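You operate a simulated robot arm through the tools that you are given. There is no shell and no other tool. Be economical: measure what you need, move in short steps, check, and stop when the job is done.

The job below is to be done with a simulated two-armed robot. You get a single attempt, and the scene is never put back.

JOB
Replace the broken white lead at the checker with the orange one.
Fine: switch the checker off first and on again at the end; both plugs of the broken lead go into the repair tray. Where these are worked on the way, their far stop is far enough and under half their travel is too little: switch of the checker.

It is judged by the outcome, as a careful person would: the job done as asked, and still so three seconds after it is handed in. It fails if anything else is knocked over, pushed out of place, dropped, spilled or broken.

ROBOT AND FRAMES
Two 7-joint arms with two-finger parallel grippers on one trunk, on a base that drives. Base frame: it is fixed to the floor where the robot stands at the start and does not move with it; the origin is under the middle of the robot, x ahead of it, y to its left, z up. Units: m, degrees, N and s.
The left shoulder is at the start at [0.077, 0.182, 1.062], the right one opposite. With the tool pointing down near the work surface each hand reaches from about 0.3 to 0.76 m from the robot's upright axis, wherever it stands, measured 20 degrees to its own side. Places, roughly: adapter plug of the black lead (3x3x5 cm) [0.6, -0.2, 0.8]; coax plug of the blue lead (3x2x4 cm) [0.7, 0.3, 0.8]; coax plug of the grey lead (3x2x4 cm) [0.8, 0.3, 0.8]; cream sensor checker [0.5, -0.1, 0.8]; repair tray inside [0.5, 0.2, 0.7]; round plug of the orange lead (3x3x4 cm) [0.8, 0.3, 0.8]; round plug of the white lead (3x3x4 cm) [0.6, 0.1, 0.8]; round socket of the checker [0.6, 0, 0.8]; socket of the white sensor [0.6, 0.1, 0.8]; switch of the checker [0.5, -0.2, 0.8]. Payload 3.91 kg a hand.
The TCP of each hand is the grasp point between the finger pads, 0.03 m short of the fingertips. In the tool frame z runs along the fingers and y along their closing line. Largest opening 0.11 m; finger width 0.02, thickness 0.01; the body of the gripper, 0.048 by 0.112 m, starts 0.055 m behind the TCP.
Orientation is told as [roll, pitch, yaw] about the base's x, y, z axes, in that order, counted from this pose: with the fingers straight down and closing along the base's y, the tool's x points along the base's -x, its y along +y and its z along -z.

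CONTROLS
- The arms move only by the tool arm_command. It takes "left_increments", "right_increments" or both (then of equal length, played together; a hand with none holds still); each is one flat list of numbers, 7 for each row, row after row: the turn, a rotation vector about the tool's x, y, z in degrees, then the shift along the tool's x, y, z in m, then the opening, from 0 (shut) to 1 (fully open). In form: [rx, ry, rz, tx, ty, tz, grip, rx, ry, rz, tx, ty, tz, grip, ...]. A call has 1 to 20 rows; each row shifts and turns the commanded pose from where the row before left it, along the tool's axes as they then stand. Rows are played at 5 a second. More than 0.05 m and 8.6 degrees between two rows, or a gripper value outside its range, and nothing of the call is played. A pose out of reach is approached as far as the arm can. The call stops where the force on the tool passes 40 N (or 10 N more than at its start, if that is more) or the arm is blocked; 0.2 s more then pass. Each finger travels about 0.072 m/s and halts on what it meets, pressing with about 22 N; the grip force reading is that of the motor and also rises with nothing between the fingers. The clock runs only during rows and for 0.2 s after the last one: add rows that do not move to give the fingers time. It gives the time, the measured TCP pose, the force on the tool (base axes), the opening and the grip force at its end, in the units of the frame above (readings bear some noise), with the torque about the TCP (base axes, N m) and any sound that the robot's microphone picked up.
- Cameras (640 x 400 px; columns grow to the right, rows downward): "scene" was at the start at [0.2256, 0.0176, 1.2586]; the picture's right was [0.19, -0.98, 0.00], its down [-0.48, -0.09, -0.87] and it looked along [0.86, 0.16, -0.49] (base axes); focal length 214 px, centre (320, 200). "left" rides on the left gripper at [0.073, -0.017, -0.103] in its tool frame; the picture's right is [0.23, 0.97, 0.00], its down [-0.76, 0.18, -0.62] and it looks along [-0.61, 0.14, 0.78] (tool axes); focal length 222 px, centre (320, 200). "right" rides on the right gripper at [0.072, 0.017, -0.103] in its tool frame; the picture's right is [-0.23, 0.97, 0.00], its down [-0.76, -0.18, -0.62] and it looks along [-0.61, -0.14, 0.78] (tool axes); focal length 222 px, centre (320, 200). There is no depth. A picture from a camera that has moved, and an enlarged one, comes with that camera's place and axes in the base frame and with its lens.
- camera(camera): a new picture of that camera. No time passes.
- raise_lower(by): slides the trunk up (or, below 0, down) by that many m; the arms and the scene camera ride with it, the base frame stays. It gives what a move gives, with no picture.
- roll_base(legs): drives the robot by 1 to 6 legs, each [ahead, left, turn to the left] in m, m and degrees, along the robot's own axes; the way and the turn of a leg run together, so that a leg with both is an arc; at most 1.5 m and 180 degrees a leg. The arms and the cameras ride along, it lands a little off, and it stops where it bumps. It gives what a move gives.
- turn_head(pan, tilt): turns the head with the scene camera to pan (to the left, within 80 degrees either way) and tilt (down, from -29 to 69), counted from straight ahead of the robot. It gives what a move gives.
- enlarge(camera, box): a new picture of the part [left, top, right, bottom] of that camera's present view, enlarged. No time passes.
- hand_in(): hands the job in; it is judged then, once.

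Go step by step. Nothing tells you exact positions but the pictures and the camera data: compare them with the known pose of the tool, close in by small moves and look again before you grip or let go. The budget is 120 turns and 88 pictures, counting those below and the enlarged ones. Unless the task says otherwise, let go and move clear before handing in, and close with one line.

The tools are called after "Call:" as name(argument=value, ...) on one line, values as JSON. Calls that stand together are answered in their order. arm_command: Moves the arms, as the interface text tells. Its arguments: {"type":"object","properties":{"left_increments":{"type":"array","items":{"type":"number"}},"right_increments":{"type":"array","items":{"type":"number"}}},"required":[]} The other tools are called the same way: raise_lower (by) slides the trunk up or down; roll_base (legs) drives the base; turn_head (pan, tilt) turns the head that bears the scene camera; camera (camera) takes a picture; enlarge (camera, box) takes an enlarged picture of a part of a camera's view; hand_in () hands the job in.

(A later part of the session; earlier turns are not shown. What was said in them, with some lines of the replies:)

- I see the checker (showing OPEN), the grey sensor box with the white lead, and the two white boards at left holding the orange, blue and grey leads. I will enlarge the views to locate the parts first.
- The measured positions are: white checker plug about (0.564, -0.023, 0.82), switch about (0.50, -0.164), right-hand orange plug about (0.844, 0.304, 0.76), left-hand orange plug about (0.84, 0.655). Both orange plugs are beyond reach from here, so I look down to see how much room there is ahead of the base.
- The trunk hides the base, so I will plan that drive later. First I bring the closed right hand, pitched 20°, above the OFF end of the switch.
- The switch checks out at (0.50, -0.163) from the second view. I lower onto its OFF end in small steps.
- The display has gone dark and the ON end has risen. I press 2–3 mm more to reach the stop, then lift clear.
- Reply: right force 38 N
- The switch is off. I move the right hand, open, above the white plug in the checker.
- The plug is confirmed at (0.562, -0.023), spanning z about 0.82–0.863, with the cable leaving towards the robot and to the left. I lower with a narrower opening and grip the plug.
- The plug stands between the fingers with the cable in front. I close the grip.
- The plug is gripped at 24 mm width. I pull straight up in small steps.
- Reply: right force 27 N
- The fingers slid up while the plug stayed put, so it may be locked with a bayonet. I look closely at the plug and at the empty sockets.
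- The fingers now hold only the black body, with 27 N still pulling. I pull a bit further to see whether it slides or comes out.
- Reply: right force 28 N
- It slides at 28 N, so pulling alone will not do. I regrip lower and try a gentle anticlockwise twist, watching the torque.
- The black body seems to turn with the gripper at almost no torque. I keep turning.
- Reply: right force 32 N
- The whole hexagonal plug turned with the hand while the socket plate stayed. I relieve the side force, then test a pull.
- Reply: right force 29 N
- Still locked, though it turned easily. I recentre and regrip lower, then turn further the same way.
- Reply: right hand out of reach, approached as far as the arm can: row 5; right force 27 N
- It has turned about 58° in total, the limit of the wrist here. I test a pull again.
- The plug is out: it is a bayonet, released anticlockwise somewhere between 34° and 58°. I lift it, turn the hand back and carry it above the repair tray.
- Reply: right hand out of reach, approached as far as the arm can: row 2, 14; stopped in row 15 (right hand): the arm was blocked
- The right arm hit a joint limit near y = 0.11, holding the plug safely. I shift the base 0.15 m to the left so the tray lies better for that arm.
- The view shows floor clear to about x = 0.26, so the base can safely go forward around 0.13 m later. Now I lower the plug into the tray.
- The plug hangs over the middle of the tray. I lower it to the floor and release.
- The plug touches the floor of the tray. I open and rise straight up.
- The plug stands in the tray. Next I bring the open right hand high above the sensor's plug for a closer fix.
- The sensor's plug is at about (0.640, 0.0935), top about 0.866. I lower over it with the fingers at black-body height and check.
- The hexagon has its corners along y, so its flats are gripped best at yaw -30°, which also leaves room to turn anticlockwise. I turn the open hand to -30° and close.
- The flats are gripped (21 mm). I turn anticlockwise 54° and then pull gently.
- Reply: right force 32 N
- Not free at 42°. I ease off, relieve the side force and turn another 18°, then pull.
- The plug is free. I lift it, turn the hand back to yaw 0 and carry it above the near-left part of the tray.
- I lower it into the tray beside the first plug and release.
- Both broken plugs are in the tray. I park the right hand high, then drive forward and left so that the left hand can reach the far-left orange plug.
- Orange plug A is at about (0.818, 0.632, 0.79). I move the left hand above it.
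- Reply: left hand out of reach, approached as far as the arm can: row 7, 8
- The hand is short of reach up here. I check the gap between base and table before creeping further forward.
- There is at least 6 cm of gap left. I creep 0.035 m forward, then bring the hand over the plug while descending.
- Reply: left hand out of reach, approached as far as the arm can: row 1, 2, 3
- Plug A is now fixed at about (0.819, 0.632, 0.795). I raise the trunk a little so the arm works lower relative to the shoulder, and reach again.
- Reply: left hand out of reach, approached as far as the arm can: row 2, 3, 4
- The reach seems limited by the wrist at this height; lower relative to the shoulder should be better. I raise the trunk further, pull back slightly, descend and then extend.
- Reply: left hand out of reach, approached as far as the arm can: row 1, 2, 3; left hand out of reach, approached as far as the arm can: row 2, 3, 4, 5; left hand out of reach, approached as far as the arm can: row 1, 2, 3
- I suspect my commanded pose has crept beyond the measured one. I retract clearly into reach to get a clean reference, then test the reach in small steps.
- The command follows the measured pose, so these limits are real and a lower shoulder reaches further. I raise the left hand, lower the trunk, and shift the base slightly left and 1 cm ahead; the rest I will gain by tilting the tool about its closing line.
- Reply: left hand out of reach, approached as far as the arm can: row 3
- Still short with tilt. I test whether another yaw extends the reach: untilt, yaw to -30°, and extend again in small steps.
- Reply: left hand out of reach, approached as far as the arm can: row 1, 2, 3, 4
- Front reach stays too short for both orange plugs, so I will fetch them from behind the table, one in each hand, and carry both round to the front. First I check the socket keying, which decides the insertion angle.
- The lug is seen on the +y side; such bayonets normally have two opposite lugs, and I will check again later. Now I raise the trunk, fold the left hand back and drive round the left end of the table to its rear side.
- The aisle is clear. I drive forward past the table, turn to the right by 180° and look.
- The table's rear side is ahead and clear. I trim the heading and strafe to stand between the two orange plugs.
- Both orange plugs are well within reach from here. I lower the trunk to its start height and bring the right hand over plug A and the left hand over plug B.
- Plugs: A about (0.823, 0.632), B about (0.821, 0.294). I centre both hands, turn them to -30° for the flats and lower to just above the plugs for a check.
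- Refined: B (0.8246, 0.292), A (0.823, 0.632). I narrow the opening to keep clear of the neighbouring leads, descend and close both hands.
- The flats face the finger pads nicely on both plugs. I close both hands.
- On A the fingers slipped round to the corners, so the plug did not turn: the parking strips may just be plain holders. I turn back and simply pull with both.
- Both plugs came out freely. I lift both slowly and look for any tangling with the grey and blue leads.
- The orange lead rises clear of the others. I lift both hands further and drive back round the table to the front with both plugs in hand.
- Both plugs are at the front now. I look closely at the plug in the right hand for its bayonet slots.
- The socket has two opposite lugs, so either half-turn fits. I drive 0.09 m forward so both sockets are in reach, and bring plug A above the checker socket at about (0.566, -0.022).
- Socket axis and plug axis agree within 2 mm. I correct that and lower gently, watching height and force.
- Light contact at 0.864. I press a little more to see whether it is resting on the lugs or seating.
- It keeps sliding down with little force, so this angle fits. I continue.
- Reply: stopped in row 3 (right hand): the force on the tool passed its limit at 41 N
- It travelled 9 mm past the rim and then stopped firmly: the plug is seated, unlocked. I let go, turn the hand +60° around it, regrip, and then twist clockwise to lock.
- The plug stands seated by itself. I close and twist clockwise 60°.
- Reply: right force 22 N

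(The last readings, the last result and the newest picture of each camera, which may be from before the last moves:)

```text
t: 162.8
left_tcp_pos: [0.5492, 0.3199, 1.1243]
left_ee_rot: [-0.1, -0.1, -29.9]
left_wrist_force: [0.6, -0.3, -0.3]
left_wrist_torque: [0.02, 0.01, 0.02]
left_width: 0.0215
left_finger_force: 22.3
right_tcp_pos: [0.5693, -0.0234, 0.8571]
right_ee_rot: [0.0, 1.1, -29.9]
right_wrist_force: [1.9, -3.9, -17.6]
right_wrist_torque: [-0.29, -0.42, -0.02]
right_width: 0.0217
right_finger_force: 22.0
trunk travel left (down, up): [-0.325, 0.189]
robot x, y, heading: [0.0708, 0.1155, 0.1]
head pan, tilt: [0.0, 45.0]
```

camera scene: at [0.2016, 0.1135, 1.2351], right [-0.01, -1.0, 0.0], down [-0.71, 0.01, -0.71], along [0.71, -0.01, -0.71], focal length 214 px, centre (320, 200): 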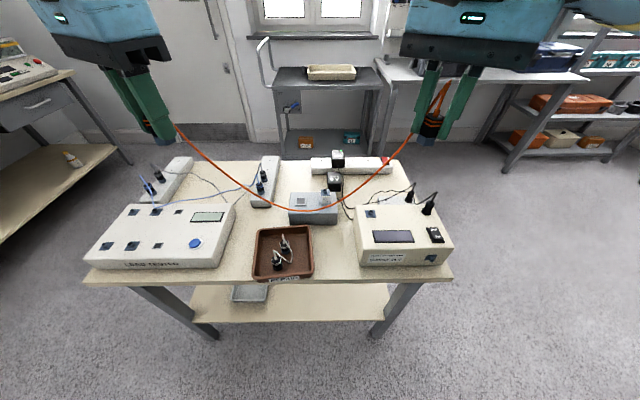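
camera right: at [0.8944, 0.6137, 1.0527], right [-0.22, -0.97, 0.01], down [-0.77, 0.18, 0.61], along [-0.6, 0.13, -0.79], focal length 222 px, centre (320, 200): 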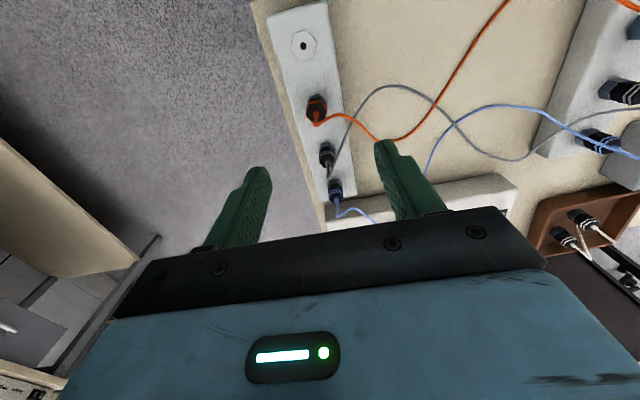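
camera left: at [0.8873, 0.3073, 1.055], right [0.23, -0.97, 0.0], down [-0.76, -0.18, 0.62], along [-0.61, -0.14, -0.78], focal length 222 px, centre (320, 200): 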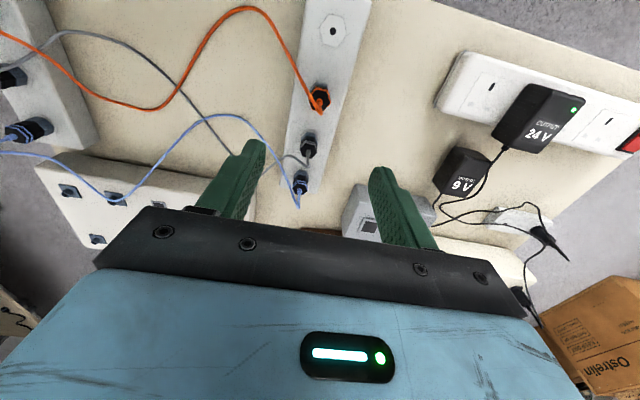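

It holds 18 N without moving: locked. I relax, open, rise straight up and move the right hand aside.

Call:
arm_command(right_increments=[0, 0, 0, 0, 0, 0.003, 0, 0, 0, 0, 0, 0, 0, 0.5, 0, 0, 0, 0, 0, 0, 0.5, 0, 0, 0, 0, 0, -0.03, 0.5, 0, 0, 0, 0, 0, -0.04, 0.5, 0, 0, 0, 0, 0, -0.04, 0.5, 0, 0, -7.5, 0, -0.03, -0.03, 0.5, 0, 0, -7.5, 0, -0.03, -0.03, 0.5, 0, 0, -7.5, 0, -0.03, 0, 0.5, 0, 0, -7.5, 0, -0.03, 0, 0.5])

Call:
camera(camera="scene")

```text
t: 165.0
left_tcp_pos: [0.5478, 0.3211, 1.1241]
left_ee_rot: [-0.1, -0.1, -29.8]
left_wrist_force: [0.3, 0.5, 0.3]
left_wrist_torque: [0.02, 0.0, 0.0]
left_width: 0.021
left_finger_force: 22.1
right_tcp_pos: [0.5315, -0.1366, 1.0261]
right_ee_rot: [0.8, 0.4, 0.3]
right_wrist_force: [0.5, -0.5, -0.3]
right_wrist_torque: [-0.02, -0.02, 0.02]
right_width: 0.0548
right_finger_force: 0.0
trunk travel left (down, up): [-0.325, 0.189]
robot x, y, heading: [0.0722, 0.1146, -0.3]
head pan, tilt: [0.0, 45.0]
```

```text
13 pictures are left
camera scene: at [0.2906, 0.1153, 1.2352], right [0.0, -1.0, 0.0], down [-0.71, 0.0, -0.71], along [0.71, 0.0, -0.71], focal length 214 px, centre (320, 200)
```

scene: 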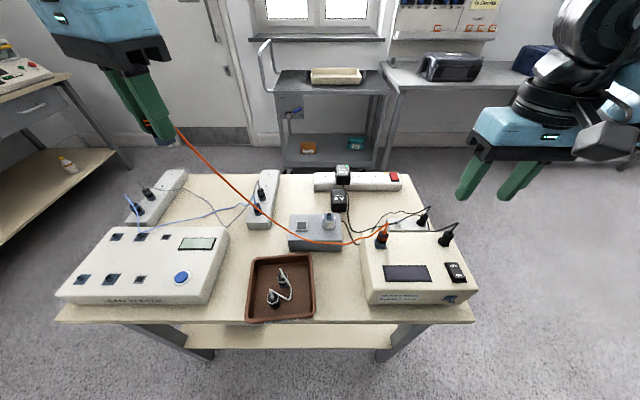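

Plug A is locked in the checker. Now the left hand carries plug B above the sensor socket at about (0.643, 0.092).

Call:
arm_command(left_increments=[0, 0, 0, -0.0281, -0.0215, 0.0243, 0, 0, 0, 0, -0.0281, -0.0215, 0.0243, 0, 0, 0, 0, -0.0281, -0.0215, 0.0243, 0, 0, 0, 0, -0.0281, -0.0215, 0.0243, 0, 0, 0, 0, -0.0281, -0.0215, 0.0243, 0, 0, 0, 0, -0.0281, -0.0215, 0.0243, 0, 0, 0, 0, -0.0281, -0.0215, 0.0243, 0, 0, 0, 0, 0, 0, 0, 0])

```text
t: 166.8
left_tcp_pos: [0.5903, 0.2692, 1.0281]
left_ee_rot: [-0.1, -0.3, -29.9]
left_wrist_force: [0.8, 0.4, -0.2]
left_wrist_torque: [0.0, -0.01, -0.03]
left_width: 0.0213
left_finger_force: 21.6
left hand out of reach, approached as far as the arm can: row 2, 3, 4, 5, 6, 7
right_tcp_pos: [0.5319, -0.1354, 1.028]
right_ee_rot: [0.8, 0.3, 0.1]
right_wrist_force: [0.3, -0.1, 0.2]
right_wrist_torque: [0.0, -0.04, -0.04]
right_width: 0.0548
right_finger_force: 0.0
trunk travel left (down, up): [-0.325, 0.189]
robot x, y, heading: [0.0751, 0.114, 0.1]
head pan, tilt: [0.0, 45.0]
```

The left arm cannot reach across; I shift the base right and slightly forward so the socket lies in front of the left arm.

Call:
roll_base(legs=[[0, -0.2, 0], [0.055, 0, 0]])

Call:
arm_command(left_increments=[0, 0, 0, 0, 0, 0.03, 0, 0, 0, 0, 0, 0, 0.03, 0, 0, 0, 0, 0, 0, 0.02, 0, 0, 0, 0, 0, 0, 0, 0])

```text
t: 169.7
left_tcp_pos: [0.6464, 0.0658, 1.0279]
left_ee_rot: [-0.1, 0.0, -29.8]
left_wrist_force: [0.2, 0.4, -0.7]
left_wrist_torque: [0.02, 0.02, 0.0]
left_width: 0.0211
left_finger_force: 22.3
right_tcp_pos: [0.5897, -0.3378, 1.027]
right_ee_rot: [0.9, 0.4, 0.2]
right_wrist_force: [0.6, -0.4, -0.1]
right_wrist_torque: [0.03, 0.01, 0.03]
right_width: 0.0553
right_finger_force: 0.0
trunk travel left (down, up): [-0.325, 0.189]
robot x, y, heading: [0.1279, -0.0851, 0.2]
head pan, tilt: [0.0, 45.0]
```

```text
t: 170.7
left_tcp_pos: [0.6442, 0.0682, 0.9468]
left_ee_rot: [-0.1, -0.1, -29.9]
left_wrist_force: [-0.5, -0.4, -0.8]
left_wrist_torque: [0.02, 0.01, -0.02]
left_width: 0.0212
left_finger_force: 21.8
right_tcp_pos: [0.5894, -0.3378, 1.0266]
right_ee_rot: [0.8, 0.4, 0.1]
right_wrist_force: [-0.3, -0.2, 0.1]
right_wrist_torque: [-0.02, 0.0, -0.01]
right_width: 0.0552
right_finger_force: 0.2
trunk travel left (down, up): [-0.325, 0.189]
robot x, y, heading: [0.127, -0.0857, 0.3]
head pan, tilt: [0.0, 45.0]
```

Call:
arm_command(left_increments=[0, 0, 0, 0.0127, 0.0198, 0, 0, 0, 0, 0, 0, 0, 0.025, 0, 0, 0, 0, 0, 0, 0.022, 0, 0, 0, 0, 0, 0, 0, 0])

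Call:
enlarge(camera="left", box=[240, 60, 400, 220])

```text
t: 171.7
left_tcp_pos: [0.6432, 0.0924, 0.901]
left_ee_rot: [-0.1, -0.1, -29.8]
left_wrist_force: [0.3, 0.2, -0.4]
left_wrist_torque: [-0.01, 0.0, 0.01]
left_width: 0.0211
left_finger_force: 22.1
right_tcp_pos: [0.5875, -0.3378, 1.0276]
right_ee_rot: [0.8, 0.4, 0.2]
right_wrist_force: [-0.4, -0.7, 0.2]
right_wrist_torque: [-0.04, 0.01, -0.01]
right_width: 0.0551
right_finger_force: 0.0
trunk travel left (down, up): [-0.325, 0.189]
robot x, y, heading: [0.1268, -0.0878, 0.2]
head pan, tilt: [0.0, 45.0]
```

```text
2.50 times, centred on (320, 140) of left
camera zoom: at [0.5725, 0.1135, 1.0051], right [0.29, 0.96, 0.0], down [0.75, -0.22, 0.62], along [0.6, -0.18, -0.78], focal length 555 px, centre (320, 350)
```

zoom: 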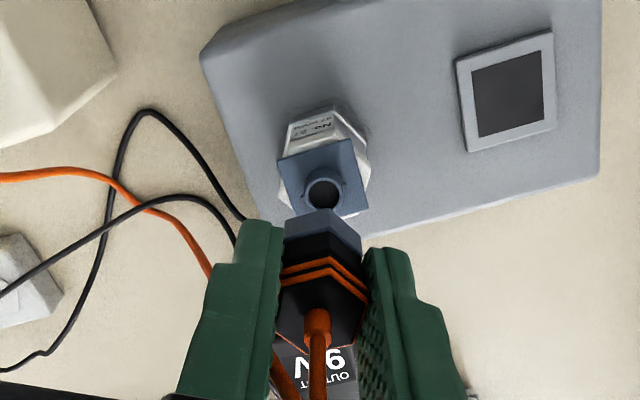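

The socket axis (0.643, 0.093) matches the plug axis; the sensor looks turned a few degrees anticlockwise, so I add 4° and lower gently.

Call:
arm_command(left_increments=[0, 0, -4, 0, 0.0008, 0.01, 0, 0, 0, 0, 0, 0, 0.01, 0, 0, 0, 0, 0, 0, 0.008, 0, 0, 0, 0, 0, 0, 0.003, 0, 0, 0, 0, 0, 0, 0, 0])

Call:
arm_command(left_increments=[0, 0, 0, 0, 0, 0.002, 0, 0, 0, 0, 0, 0, 0.002, 0, 0, 0, 0, 0, 0, 0.002, 0])

```text
t: 172.9
left_tcp_pos: [0.6458, 0.0913, 0.871]
left_ee_rot: [0.0, -0.3, -25.9]
left_wrist_force: [-0.6, 3.0, 9.9]
left_wrist_torque: [0.13, 0.06, -0.01]
left_width: 0.0214
left_finger_force: 21.5
right_tcp_pos: [0.5883, -0.3376, 1.0258]
right_ee_rot: [0.8, 0.3, 0.2]
right_wrist_force: [0.2, 0.5, 0.8]
right_wrist_torque: [-0.02, 0.02, -0.02]
right_width: 0.0549
right_finger_force: 0.1
trunk travel left (down, up): [-0.325, 0.189]
robot x, y, heading: [0.1288, -0.0862, 0.2]
head pan, tilt: [0.0, 45.0]
```

```text
t: 173.7
left_tcp_pos: [0.6456, 0.0889, 0.867]
left_ee_rot: [0.0, -0.4, -25.7]
left_wrist_force: [4.0, 3.3, 27.7]
left_wrist_torque: [0.12, -0.11, -0.01]
left_width: 0.0215
left_finger_force: 21.8
right_tcp_pos: [0.5859, -0.339, 1.0276]
right_ee_rot: [0.8, 0.4, 0.3]
right_wrist_force: [0.2, 0.3, 0.0]
right_wrist_torque: [0.0, -0.01, 0.01]
right_width: 0.055
right_finger_force: 0.0
trunk travel left (down, up): [-0.325, 0.189]
robot x, y, heading: [0.1289, -0.0895, 0.3]
head pan, tilt: [0.0, 45.0]
```

It is blocked at 0.867 with 28 N. I back off a few millimetres and look.

Call:
arm_command(left_increments=[0, 0, 0, 0, 0, -0.004, 0, 0, 0, 0, 0, 0, -0.004, 0, 0, 0, 0, 0, 0, 0, 0])

Call:
enlarge(camera="left", box=[270, 80, 370, 180])

```text
t: 174.5
left_tcp_pos: [0.6442, 0.0918, 0.8707]
left_ee_rot: [-0.1, 0.1, -25.7]
left_wrist_force: [0.2, -0.1, -0.5]
left_wrist_torque: [0.0, 0.01, 0.01]
left_width: 0.0211
left_finger_force: 22.0
right_tcp_pos: [0.5878, -0.3381, 1.0257]
right_ee_rot: [0.8, 0.4, 0.2]
right_wrist_force: [-0.5, -0.4, -0.5]
right_wrist_torque: [0.03, 0.0, 0.02]
right_width: 0.0549
right_finger_force: 0.0
trunk travel left (down, up): [-0.325, 0.189]
robot x, y, heading: [0.1271, -0.0864, 0.1]
head pan, tilt: [0.0, 45.0]
```

```text
4.00 times, centred on (320, 130) of left
camera zoom: at [0.5725, 0.1084, 0.9757], right [0.22, 0.98, 0.0], down [0.76, -0.17, 0.62], along [0.61, -0.14, -0.78], focal length 888 px, centre (320, 480)
```

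zoom: 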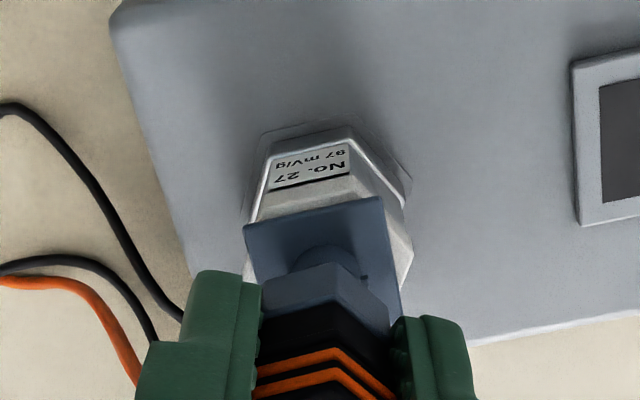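

The contact is right at the tube rim, so the angle or centring is slightly off. I raise the plug and zoom in on the sensor socket's lugs.

Call:
arm_command(left_increments=[0, 0, 0, 0, 0, -0.02, 0, 0, 0, 0, 0, 0, -0.02, 0, 0, 0, 0, 0, 0, 0, 0])

Call:
enlarge(camera="left", box=[296, 105, 344, 153])

```text
t: 175.3
left_tcp_pos: [0.6464, 0.0915, 0.9108]
left_ee_rot: [-0.1, -0.1, -25.8]
left_wrist_force: [-0.6, 0.3, -0.5]
left_wrist_torque: [0.03, -0.01, -0.01]
left_width: 0.0216
left_finger_force: 21.8
right_tcp_pos: [0.5881, -0.3377, 1.0264]
right_ee_rot: [0.9, 0.3, 0.2]
right_wrist_force: [0.0, 0.3, -0.6]
right_wrist_torque: [0.03, -0.01, 0.01]
right_width: 0.055
right_finger_force: 0.0
trunk travel left (down, up): [-0.325, 0.189]
robot x, y, heading: [0.1268, -0.0894, 0.4]
head pan, tilt: [0.0, 45.0]
```

```text
8.33 times, centred on (320, 129) of left
camera zoom: at [0.5738, 0.1083, 1.0154], right [0.22, 0.98, 0.0], down [0.76, -0.17, 0.62], along [0.61, -0.14, -0.78], focal length 1851 px, centre (320, 792)
```

zoom: 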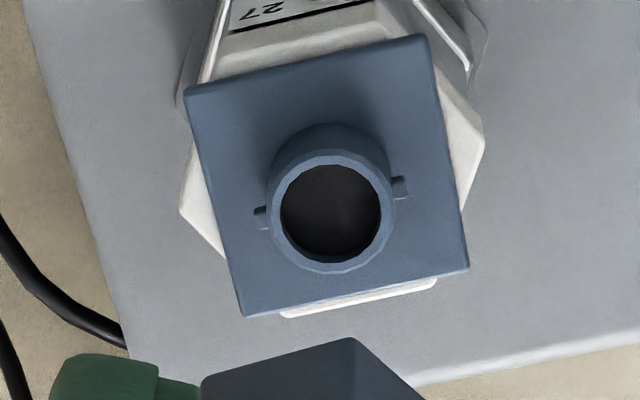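

The lugs lie about 3° anticlockwise of y and the axis needs a shift of about 2 mm. I correct both and lower again.

Call:
arm_command(left_increments=[0, 0, 1, 0.002, 0.0007, 0.0, 0, 0, 0, 0, 0, 0, 0.02, 0, 0, 0, 0, 0, 0, 0.019, 0, 0, 0, 0, 0, 0, 0, 0])

Call:
arm_command(left_increments=[0, 0, 0, 0, 0, 0.003, 0, 0, 0, 0, 0, 0, 0.002, 0, 0, 0, 0, 0, 0, 0.002, 0])

```text
t: 176.3
left_tcp_pos: [0.6437, 0.0905, 0.8723]
left_ee_rot: [-0.1, -0.1, -26.8]
left_wrist_force: [0.0, 0.2, -0.6]
left_wrist_torque: [-0.05, -0.02, 0.01]
left_width: 0.0212
left_finger_force: 22.5
right_tcp_pos: [0.5887, -0.3379, 1.0269]
right_ee_rot: [0.7, 0.4, 0.1]
right_wrist_force: [-0.1, -0.8, 0.5]
right_wrist_torque: [0.04, -0.04, 0.01]
right_width: 0.0551
right_finger_force: 0.0
trunk travel left (down, up): [-0.325, 0.189]
robot x, y, heading: [0.1265, -0.0904, 0.1]
head pan, tilt: [0.0, 45.0]
```

```text
t: 177.1
left_tcp_pos: [0.6432, 0.0927, 0.867]
left_ee_rot: [-0.1, -0.1, -26.8]
left_wrist_force: [-4.3, 5.0, 22.8]
left_wrist_torque: [0.01, -0.03, 0.01]
left_width: 0.0215
left_finger_force: 21.4
right_tcp_pos: [0.5878, -0.3375, 1.0276]
right_ee_rot: [0.8, 0.3, 0.1]
right_wrist_force: [-0.4, 0.2, -0.8]
right_wrist_torque: [-0.01, 0.0, 0.0]
right_width: 0.0548
right_finger_force: 0.1
trunk travel left (down, up): [-0.325, 0.189]
robot x, y, heading: [0.1283, -0.0849, 0.3]
head pan, tilt: [0.0, 45.0]
```

Still at the rim, with small side forces hinting towards (-x, +y). I ease the pressure and shift slightly that way, then press again.

Call:
arm_command(left_increments=[0, 0, 0, 0, 0, -0.002, 0, 0, 0, 0, 0.0014, 0.0005, 0, 0, 0, 0, 0, 0, 0, 0.002, 0, 0, 0, 0, 0, 0, 0.001, 0])

```text
t: 178.1
left_tcp_pos: [0.6416, 0.095, 0.8656]
left_ee_rot: [-0.2, -0.3, -26.8]
left_wrist_force: [3.8, -1.7, 5.5]
left_wrist_torque: [-0.12, -0.27, 0.01]
left_width: 0.0213
left_finger_force: 22.3
right_tcp_pos: [0.5886, -0.3374, 1.0268]
right_ee_rot: [0.8, 0.3, 0.2]
right_wrist_force: [0.0, -1.0, 0.6]
right_wrist_torque: [0.0, 0.03, 0.03]
right_width: 0.0552
right_finger_force: 0.1
trunk travel left (down, up): [-0.325, 0.189]
robot x, y, heading: [0.1334, -0.0906, 0.1]
head pan, tilt: [0.0, 45.0]
```

The force fell and it moved lower, so it may be entering. I press on in small steps.

Call:
arm_command(left_increments=[0, 0, 0, -0.0004, 0, 0.002, 0, 0, 0, 0, 0, 0, 0.002, 0])

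```text
t: 178.7
left_tcp_pos: [0.641, 0.0943, 0.8595]
left_ee_rot: [-0.1, 0.0, -26.9]
left_wrist_force: [2.8, -2.8, -1.1]
left_wrist_torque: [-0.32, -0.63, 0.02]
left_width: 0.0213
left_finger_force: 22.4
right_tcp_pos: [0.5886, -0.3377, 1.0267]
right_ee_rot: [0.8, 0.4, 0.1]
right_wrist_force: [0.0, -0.1, -0.6]
right_wrist_torque: [0.01, 0.02, -0.01]
right_width: 0.0553
right_finger_force: 0.1
trunk travel left (down, up): [-0.325, 0.189]
robot x, y, heading: [0.1293, -0.0859, 0.4]
head pan, tilt: [0.0, 45.0]
```

Call:
arm_command(left_increments=[0, 0, 0, -0.0004, -0.0003, 0.002, 0, 0, 0, 0, 0, 0, 0.002, 0, 0, 0, 0, 0, 0, 0.002, 0])

Call:
enlarge(camera="left", box=[260, 90, 380, 210])

```text
t: 179.5
left_tcp_pos: [0.6424, 0.0938, 0.8591]
left_ee_rot: [0.1, -0.4, -26.7]
left_wrist_force: [-4.6, 6.7, 26.4]
left_wrist_torque: [0.19, 0.14, 0.01]
left_width: 0.0214
left_finger_force: 22.2
right_tcp_pos: [0.5852, -0.3387, 1.0278]
right_ee_rot: [0.8, 0.2, 0.2]
right_wrist_force: [0.1, -0.2, -0.1]
right_wrist_torque: [0.01, 0.02, -0.02]
right_width: 0.0549
right_finger_force: 0.0
trunk travel left (down, up): [-0.325, 0.189]
robot x, y, heading: [0.126, -0.0871, 0.0]
head pan, tilt: [0.0, 45.0]
```

```text
3.33 times, centred on (320, 150) of left
camera zoom: at [0.569, 0.1119, 0.9618], right [0.24, 0.97, 0.0], down [0.76, -0.18, 0.63], along [0.61, -0.15, -0.78], focal length 740 px, centre (320, 367)
```

zoom: 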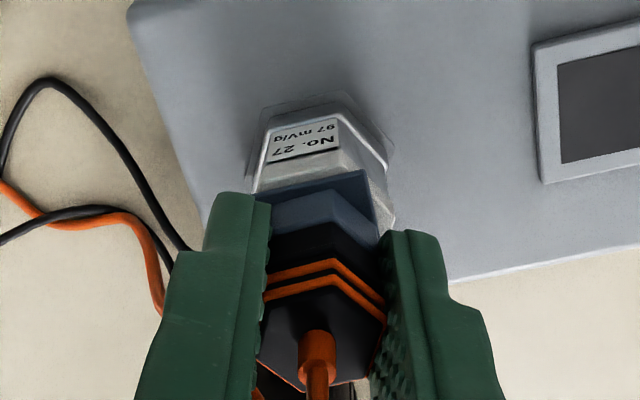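

Seated on the plate. I open, turn the left hand 60° anticlockwise around it, regrip and check the alignment.

Call:
arm_command(left_increments=[0, 0, 0, 0, 0, -0.002, 0.42, 0, 0, 0, 0, 0, 0, 0.42, 0, 0, -7.5, 0, 0, 0, 0.42, 0, 0, -7.5, 0, 0, 0, 0.42, 0, 0, -7.5, 0, 0, 0, 0.42, 0, 0, -7.5, 0, 0, 0, 0.42, 0, 0, -7.5, 0, 0, 0, 0.42, 0, 0, -7.5, 0, 0, 0, 0.42, 0, 0, -7.5, 0, 0, 0, 0.42, 0, 0, -7.5, 0, 0, 0, 0.42, 0, 0, 0, 0, 0, 0, 0.42])

Call:
arm_command(left_increments=[0, 0, 0, 0, 0, 0, 0.2, 0, 0, 0, 0, 0, 0, 0.1, 0, 0, 0, 0, 0, 0, 0, 0, 0, 0, 0, 0, 0, 0])

```text
t: 181.9
left_tcp_pos: [0.6427, 0.0934, 0.8581]
left_ee_rot: [-0.1, 0.0, 33.3]
left_wrist_force: [0.0, 0.4, 0.0]
left_wrist_torque: [-0.02, 0.04, 0.0]
left_width: 0.0462
left_finger_force: 0.1
right_tcp_pos: [0.5877, -0.3374, 1.026]
right_ee_rot: [0.9, 0.4, 0.2]
right_wrist_force: [-0.8, -0.8, 0.6]
right_wrist_torque: [0.0, -0.01, -0.04]
right_width: 0.055
right_finger_force: 0.0
trunk travel left (down, up): [-0.325, 0.189]
robot x, y, heading: [0.1274, -0.0847, 0.2]
head pan, tilt: [0.0, 45.0]
```

```text
t: 182.9
left_tcp_pos: [0.6426, 0.0934, 0.8582]
left_ee_rot: [-0.3, 0.0, 33.2]
left_wrist_force: [3.4, -4.8, -0.5]
left_wrist_torque: [-0.05, -0.07, 0.02]
left_width: 0.0212
left_finger_force: 22.5
right_tcp_pos: [0.5882, -0.3384, 1.0262]
right_ee_rot: [0.8, 0.5, 0.2]
right_wrist_force: [1.0, 0.1, -0.5]
right_wrist_torque: [0.02, 0.02, 0.0]
right_width: 0.055
right_finger_force: 0.0
trunk travel left (down, up): [-0.325, 0.189]
robot x, y, heading: [0.1296, -0.0853, 0.2]
head pan, tilt: [0.0, 45.0]
```

The flats are gripped well (21 mm). I twist clockwise 60° and test with a light pull.

Call:
arm_command(left_increments=[0, 0, 6, 0, 0, 0, 0, 0, 0, 6, 0, 0, 0, 0, 0, 0, 6, 0, 0, 0, 0, 0, 0, 6, 0, 0, 0, 0, 0, 0, 6, 0, 0, 0, 0, 0, 0, 6, 0, 0, 0, 0, 0, 0, 6, 0, 0, 0, 0, 0, 0, 6, 0, 0, 0, 0, 0, 0, 6, 0, 0, 0, 0, 0, 0, 6, 0, 0, 0, 0])

Call:
arm_command(left_increments=[0, 0, 0, 0, 0, -0.003, 0, 0, 0, 0, 0, 0, -0.001, 0])

```text
t: 185.1
left_tcp_pos: [0.6445, 0.0933, 0.8581]
left_ee_rot: [0.0, -0.1, -27.0]
left_wrist_force: [6.6, -2.0, 3.0]
left_wrist_torque: [-0.01, -0.15, 0.02]
left_width: 0.0209
left_finger_force: 22.3
right_tcp_pos: [0.5869, -0.3378, 1.0276]
right_ee_rot: [0.7, 0.4, 0.2]
right_wrist_force: [-0.6, 0.2, 0.1]
right_wrist_torque: [0.03, 0.02, -0.01]
right_width: 0.0549
right_finger_force: 0.0
trunk travel left (down, up): [-0.325, 0.189]
robot x, y, heading: [0.1282, -0.0887, 0.1]
head pan, tilt: [0.0, 45.0]
```

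```text
t: 185.7
left_tcp_pos: [0.6425, 0.0919, 0.857]
left_ee_rot: [-0.2, 0.4, -26.9]
left_wrist_force: [5.9, -6.2, -25.0]
left_wrist_torque: [-0.08, -0.23, -0.02]
left_width: 0.0215
left_finger_force: 22.3
right_tcp_pos: [0.5899, -0.3383, 1.0245]
right_ee_rot: [0.8, 0.5, 0.2]
right_wrist_force: [0.2, 0.1, 0.5]
right_wrist_torque: [-0.02, 0.02, 0.01]
right_width: 0.055
right_finger_force: 0.1
trunk travel left (down, up): [-0.325, 0.189]
robot x, y, heading: [0.1279, -0.0854, 0.4]
head pan, tilt: [0.0, 45.0]
```

Locked: it holds 25 N. I release, lift the left hand clear and back the base off so that the right hand can work the switch.

Call:
arm_command(left_increments=[0, 0, 0, 0, 0, 0.003, 0, 0, 0, 0, 0, 0, 0, 0.5, 0, 0, 0, 0, 0, 0, 0.5, 0, 0, 0, 0, 0, -0.03, 0.5, 0, 0, 0, 0, 0, -0.04, 0.5, 0, 0, 0, 0, 0, -0.045, 0.5, 0, 0, 0, 0, 0, -0.045, 0.5, 0, 0, 0, 0, 0, -0.045, 0.5])

Call:
roll_base(legs=[[-0.12, 0.08, 0]])

Call:
camera(camera="scene")

```text
t: 187.5
left_tcp_pos: [0.6411, 0.0936, 1.0643]
left_ee_rot: [0.0, 0.0, -26.9]
left_wrist_force: [0.2, 0.9, 0.4]
left_wrist_torque: [-0.03, 0.03, 0.01]
left_width: 0.0551
left_finger_force: 0.0
right_tcp_pos: [0.5875, -0.3377, 1.0247]
right_ee_rot: [0.8, 0.4, 0.2]
right_wrist_force: [-0.2, 0.2, -0.3]
right_wrist_torque: [0.03, 0.02, -0.01]
right_width: 0.0552
right_finger_force: 0.0
trunk travel left (down, up): [-0.325, 0.189]
robot x, y, heading: [0.1252, -0.0889, 0.2]
head pan, tilt: [0.0, 45.0]
```

```text
t: 188.9
left_tcp_pos: [0.5203, 0.1736, 1.0641]
left_ee_rot: [-0.1, -0.1, -26.8]
left_wrist_force: [-0.1, 0.6, 0.4]
left_wrist_torque: [-0.01, 0.0, 0.0]
left_width: 0.0552
left_finger_force: 0.1
right_tcp_pos: [0.4686, -0.2581, 1.0279]
right_ee_rot: [0.9, 0.4, 0.3]
right_wrist_force: [0.5, 0.1, -0.1]
right_wrist_torque: [-0.02, -0.08, 0.01]
right_width: 0.055
right_finger_force: 0.1
trunk travel left (down, up): [-0.325, 0.189]
robot x, y, heading: [0.007, -0.0076, 0.4]
head pan, tilt: [0.0, 45.0]
```

```text
8 pictures are left
camera scene: at [0.2255, -0.0064, 1.2352], right [0.01, -1.0, 0.0], down [-0.71, 0.0, -0.71], along [0.71, 0.0, -0.71], focal length 214 px, centre (320, 200)
```

scene: 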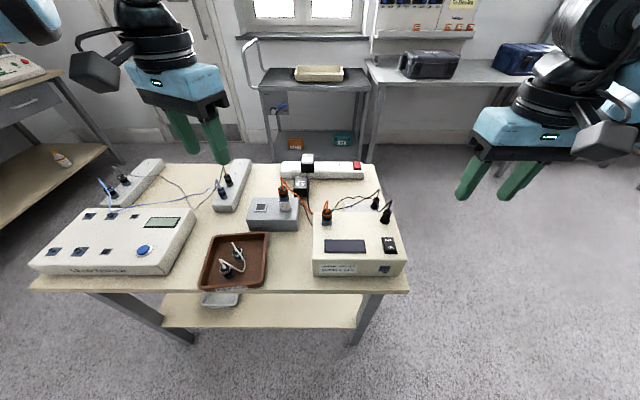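

Both orange plugs are in and everything else looks undisturbed. The right hand now goes, closed and pitched 20°, above the ON end of the switch at (0.484, -0.1635).

Call:
arm_command(right_increments=[0, 0, 0, -0.0048, 0.0315, 0.036, 0, 0, 0, 0, -0.0048, 0.0315, 0.036, 0, 0, 0, 0, -0.0048, 0.0315, 0.036, 0, 0, -7, 0, 0, 0, 0, 0, 0, -7, 0, 0, 0, 0, 0, 0, -6.5, 0, 0, 0, 0, 0, 0, 0, 0, 0, 0, 0, 0])

Call:
enlarge(camera="right", box=[220, 0, 460, 200])

```text
t: 190.5
left_tcp_pos: [0.5238, 0.1747, 1.0641]
left_ee_rot: [-0.1, 0.0, -26.7]
left_wrist_force: [-0.7, -0.1, 0.1]
left_wrist_torque: [0.02, 0.0, 0.03]
left_width: 0.0549
left_finger_force: 0.1
right_tcp_pos: [0.4815, -0.162, 0.9194]
right_ee_rot: [0.8, -20.1, 0.0]
right_wrist_force: [0.4, -0.1, 0.3]
right_wrist_torque: [0.03, 0.0, 0.01]
right_width: 0.0002
right_finger_force: 22.3
trunk travel left (down, up): [-0.325, 0.189]
robot x, y, heading: [0.0097, -0.0076, 0.4]
head pan, tilt: [0.0, 45.0]
```

```text
2.00 times, centred on (340, 100) of right
camera zoom: at [0.3781, -0.1469, 0.9916], right [0.21, 0.97, 0.09], down [0.5, -0.19, 0.84], along [0.84, -0.13, -0.53], focal length 444 px, centre (280, 400)
```

zoom: 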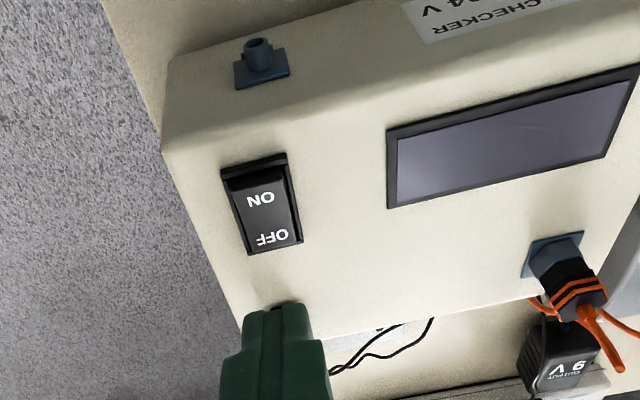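

The aim is right on the ON half. I lower and press to the stop.

Call:
arm_command(right_increments=[0, 0, 0, 0.00957, 0, 0.0263, 0, 0, 0, 0, 0.0075, 0, 0.0207, 0, 0, 0, 0, 0.00137, 0, 0.00376, 0, 0, 0, 0, 0.00137, 0, 0.00376, 0, 0, 0, 0, 0.00137, 0, 0.00376, 0, 0, 0, 0, 0.00137, 0, 0.00376, 0])

Call:
arm_command(right_increments=[0, 0, 0, 0.001, 0, 0.0028, 0, 0, 0, 0, 0, 0, 0, 0])

```text
t: 191.9
left_tcp_pos: [0.5212, 0.1728, 1.0648]
left_ee_rot: [-0.1, 0.0, -26.7]
left_wrist_force: [0.5, 0.5, -1.0]
left_wrist_torque: [0.0, 0.03, -0.01]
left_width: 0.0548
left_finger_force: 0.1
right_tcp_pos: [0.4815, -0.1605, 0.8533]
right_ee_rot: [0.9, -20.2, 0.0]
right_wrist_force: [-0.3, 0.1, -1.2]
right_wrist_torque: [0.02, -0.01, 0.0]
right_width: 0.0
right_finger_force: 22.1
trunk travel left (down, up): [-0.325, 0.189]
robot x, y, heading: [0.0048, -0.0054, 0.2]
head pan, tilt: [0.0, 45.0]
```

```text
t: 192.5
left_tcp_pos: [0.5212, 0.1743, 1.0654]
left_ee_rot: [0.0, -0.1, -26.7]
left_wrist_force: [-0.2, -0.8, -0.5]
left_wrist_torque: [0.0, 0.0, -0.03]
left_width: 0.0552
left_finger_force: 0.1
right_tcp_pos: [0.4823, -0.1607, 0.8541]
right_ee_rot: [0.9, -20.4, 0.0]
right_wrist_force: [-1.0, -1.8, 18.3]
right_wrist_torque: [-0.1, 0.07, 0.22]
right_width: 0.0001
right_finger_force: 21.8
trunk travel left (down, up): [-0.325, 0.189]
robot x, y, heading: [0.0059, -0.0087, 0.0]
head pan, tilt: [0.0, 45.0]
```

Call:
enlarge(camera="right", box=[220, 0, 460, 200])

```text
2.00 times, centred on (340, 100) of right
camera zoom: at [0.3778, -0.1459, 0.9246], right [0.21, 0.97, 0.09], down [0.5, -0.19, 0.85], along [0.84, -0.13, -0.52], focal length 444 px, centre (280, 400)
```

zoom: 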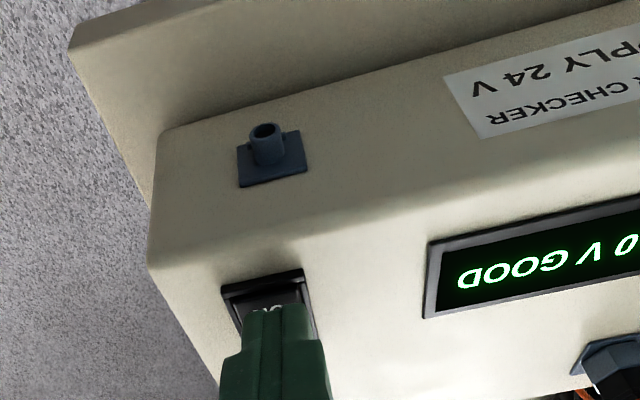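

The checker is on and reads "GOOD". I press a touch more for the stop, then lift the hand clear.

Call:
arm_command(right_increments=[0, 0, 0, 0.0006, 0, 0.0017, 0, 0, 0, 0, 0, 0, 0, 0])

Call:
arm_command(right_increments=[0, 0, 0, -0.0137, 0, -0.0376, 0, 0, 0, 0, -0.0137, 0, -0.0376, 0, 0, 0, 0, -0.0137, 0, -0.0376, 0, 0, 7, 0, 0, -0.03, -0.02, 0, 0, 7, 0, 0, -0.03, -0.02, 0, 0, 6, 0, 0, -0.03, 0, 0])

Call:
camera(camera="scene")

Call:
enlarge(camera="scene", box=[190, 160, 430, 300])

```text
t: 193.2
left_tcp_pos: [0.5225, 0.1742, 1.0641]
left_ee_rot: [-0.1, -0.1, -26.7]
left_wrist_force: [0.5, -0.5, -0.2]
left_wrist_torque: [0.02, 0.01, 0.01]
left_width: 0.0545
left_finger_force: 0.1
right_tcp_pos: [0.4828, -0.1602, 0.8533]
right_ee_rot: [1.0, -20.8, 0.0]
right_wrist_force: [-6.8, -1.4, 11.6]
right_wrist_torque: [-0.04, 0.19, 0.06]
right_width: 0.0
right_finger_force: 22.0
trunk travel left (down, up): [-0.325, 0.189]
robot x, y, heading: [0.0071, -0.0059, 0.4]
head pan, tilt: [0.0, 45.0]
stopped in row 2 (right hand): the force on the tool passed its limit at 40 N (the readings are from after the stop); the commanded pose is now the measured one
```

```text
t: 194.7
left_tcp_pos: [0.5233, 0.1723, 1.0651]
left_ee_rot: [-0.2, -0.1, -26.7]
left_wrist_force: [-1.0, 0.5, -0.2]
left_wrist_torque: [0.02, -0.02, 0.0]
left_width: 0.055
left_finger_force: 0.1
right_tcp_pos: [0.4723, -0.257, 1.0082]
right_ee_rot: [0.9, -0.5, 0.2]
right_wrist_force: [-0.2, -0.3, 0.2]
right_wrist_torque: [-0.02, -0.01, 0.02]
right_width: 0.0002
right_finger_force: 21.8
trunk travel left (down, up): [-0.325, 0.189]
robot x, y, heading: [0.009, -0.0078, 0.3]
head pan, tilt: [0.0, 45.0]
```

```text
5 pictures are left
camera scene: at [0.226, -0.0076, 1.2351], right [0.01, -1.0, 0.0], down [-0.71, 0.0, -0.71], along [0.71, 0.0, -0.71], focal length 214 px, centre (320, 200)
```

scene: 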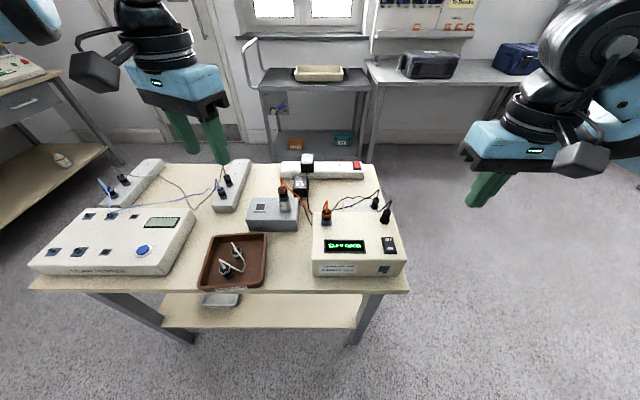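

```text
2.67 times, centred on (310, 230) of scene
camera zoom: at [0.226, -0.0076, 1.2351], right [0.01, -1.0, 0.0], down [-0.71, 0.0, -0.71], along [0.71, 0.0, -0.71], focal length 572 px, centre (347, 120)
```

zoom: 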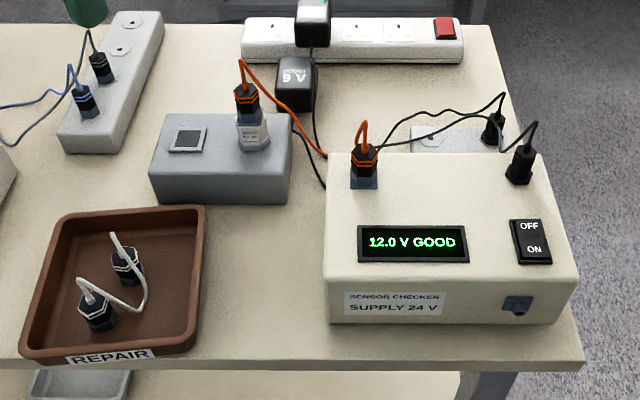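

The checker is on and shows "12.0 V GOOD". Both orange plugs are locked in, both white plugs are in the repair tray, nothing else has moved and both hands are clear, so I hand in.

Call:
hand_in()

```text
The job is handed in.
```

The broken white lead is out, with both its plugs in the repair tray. The orange lead is locked into the checker and the sensor, and the checker is back on, showing "12.0 V GOOD".
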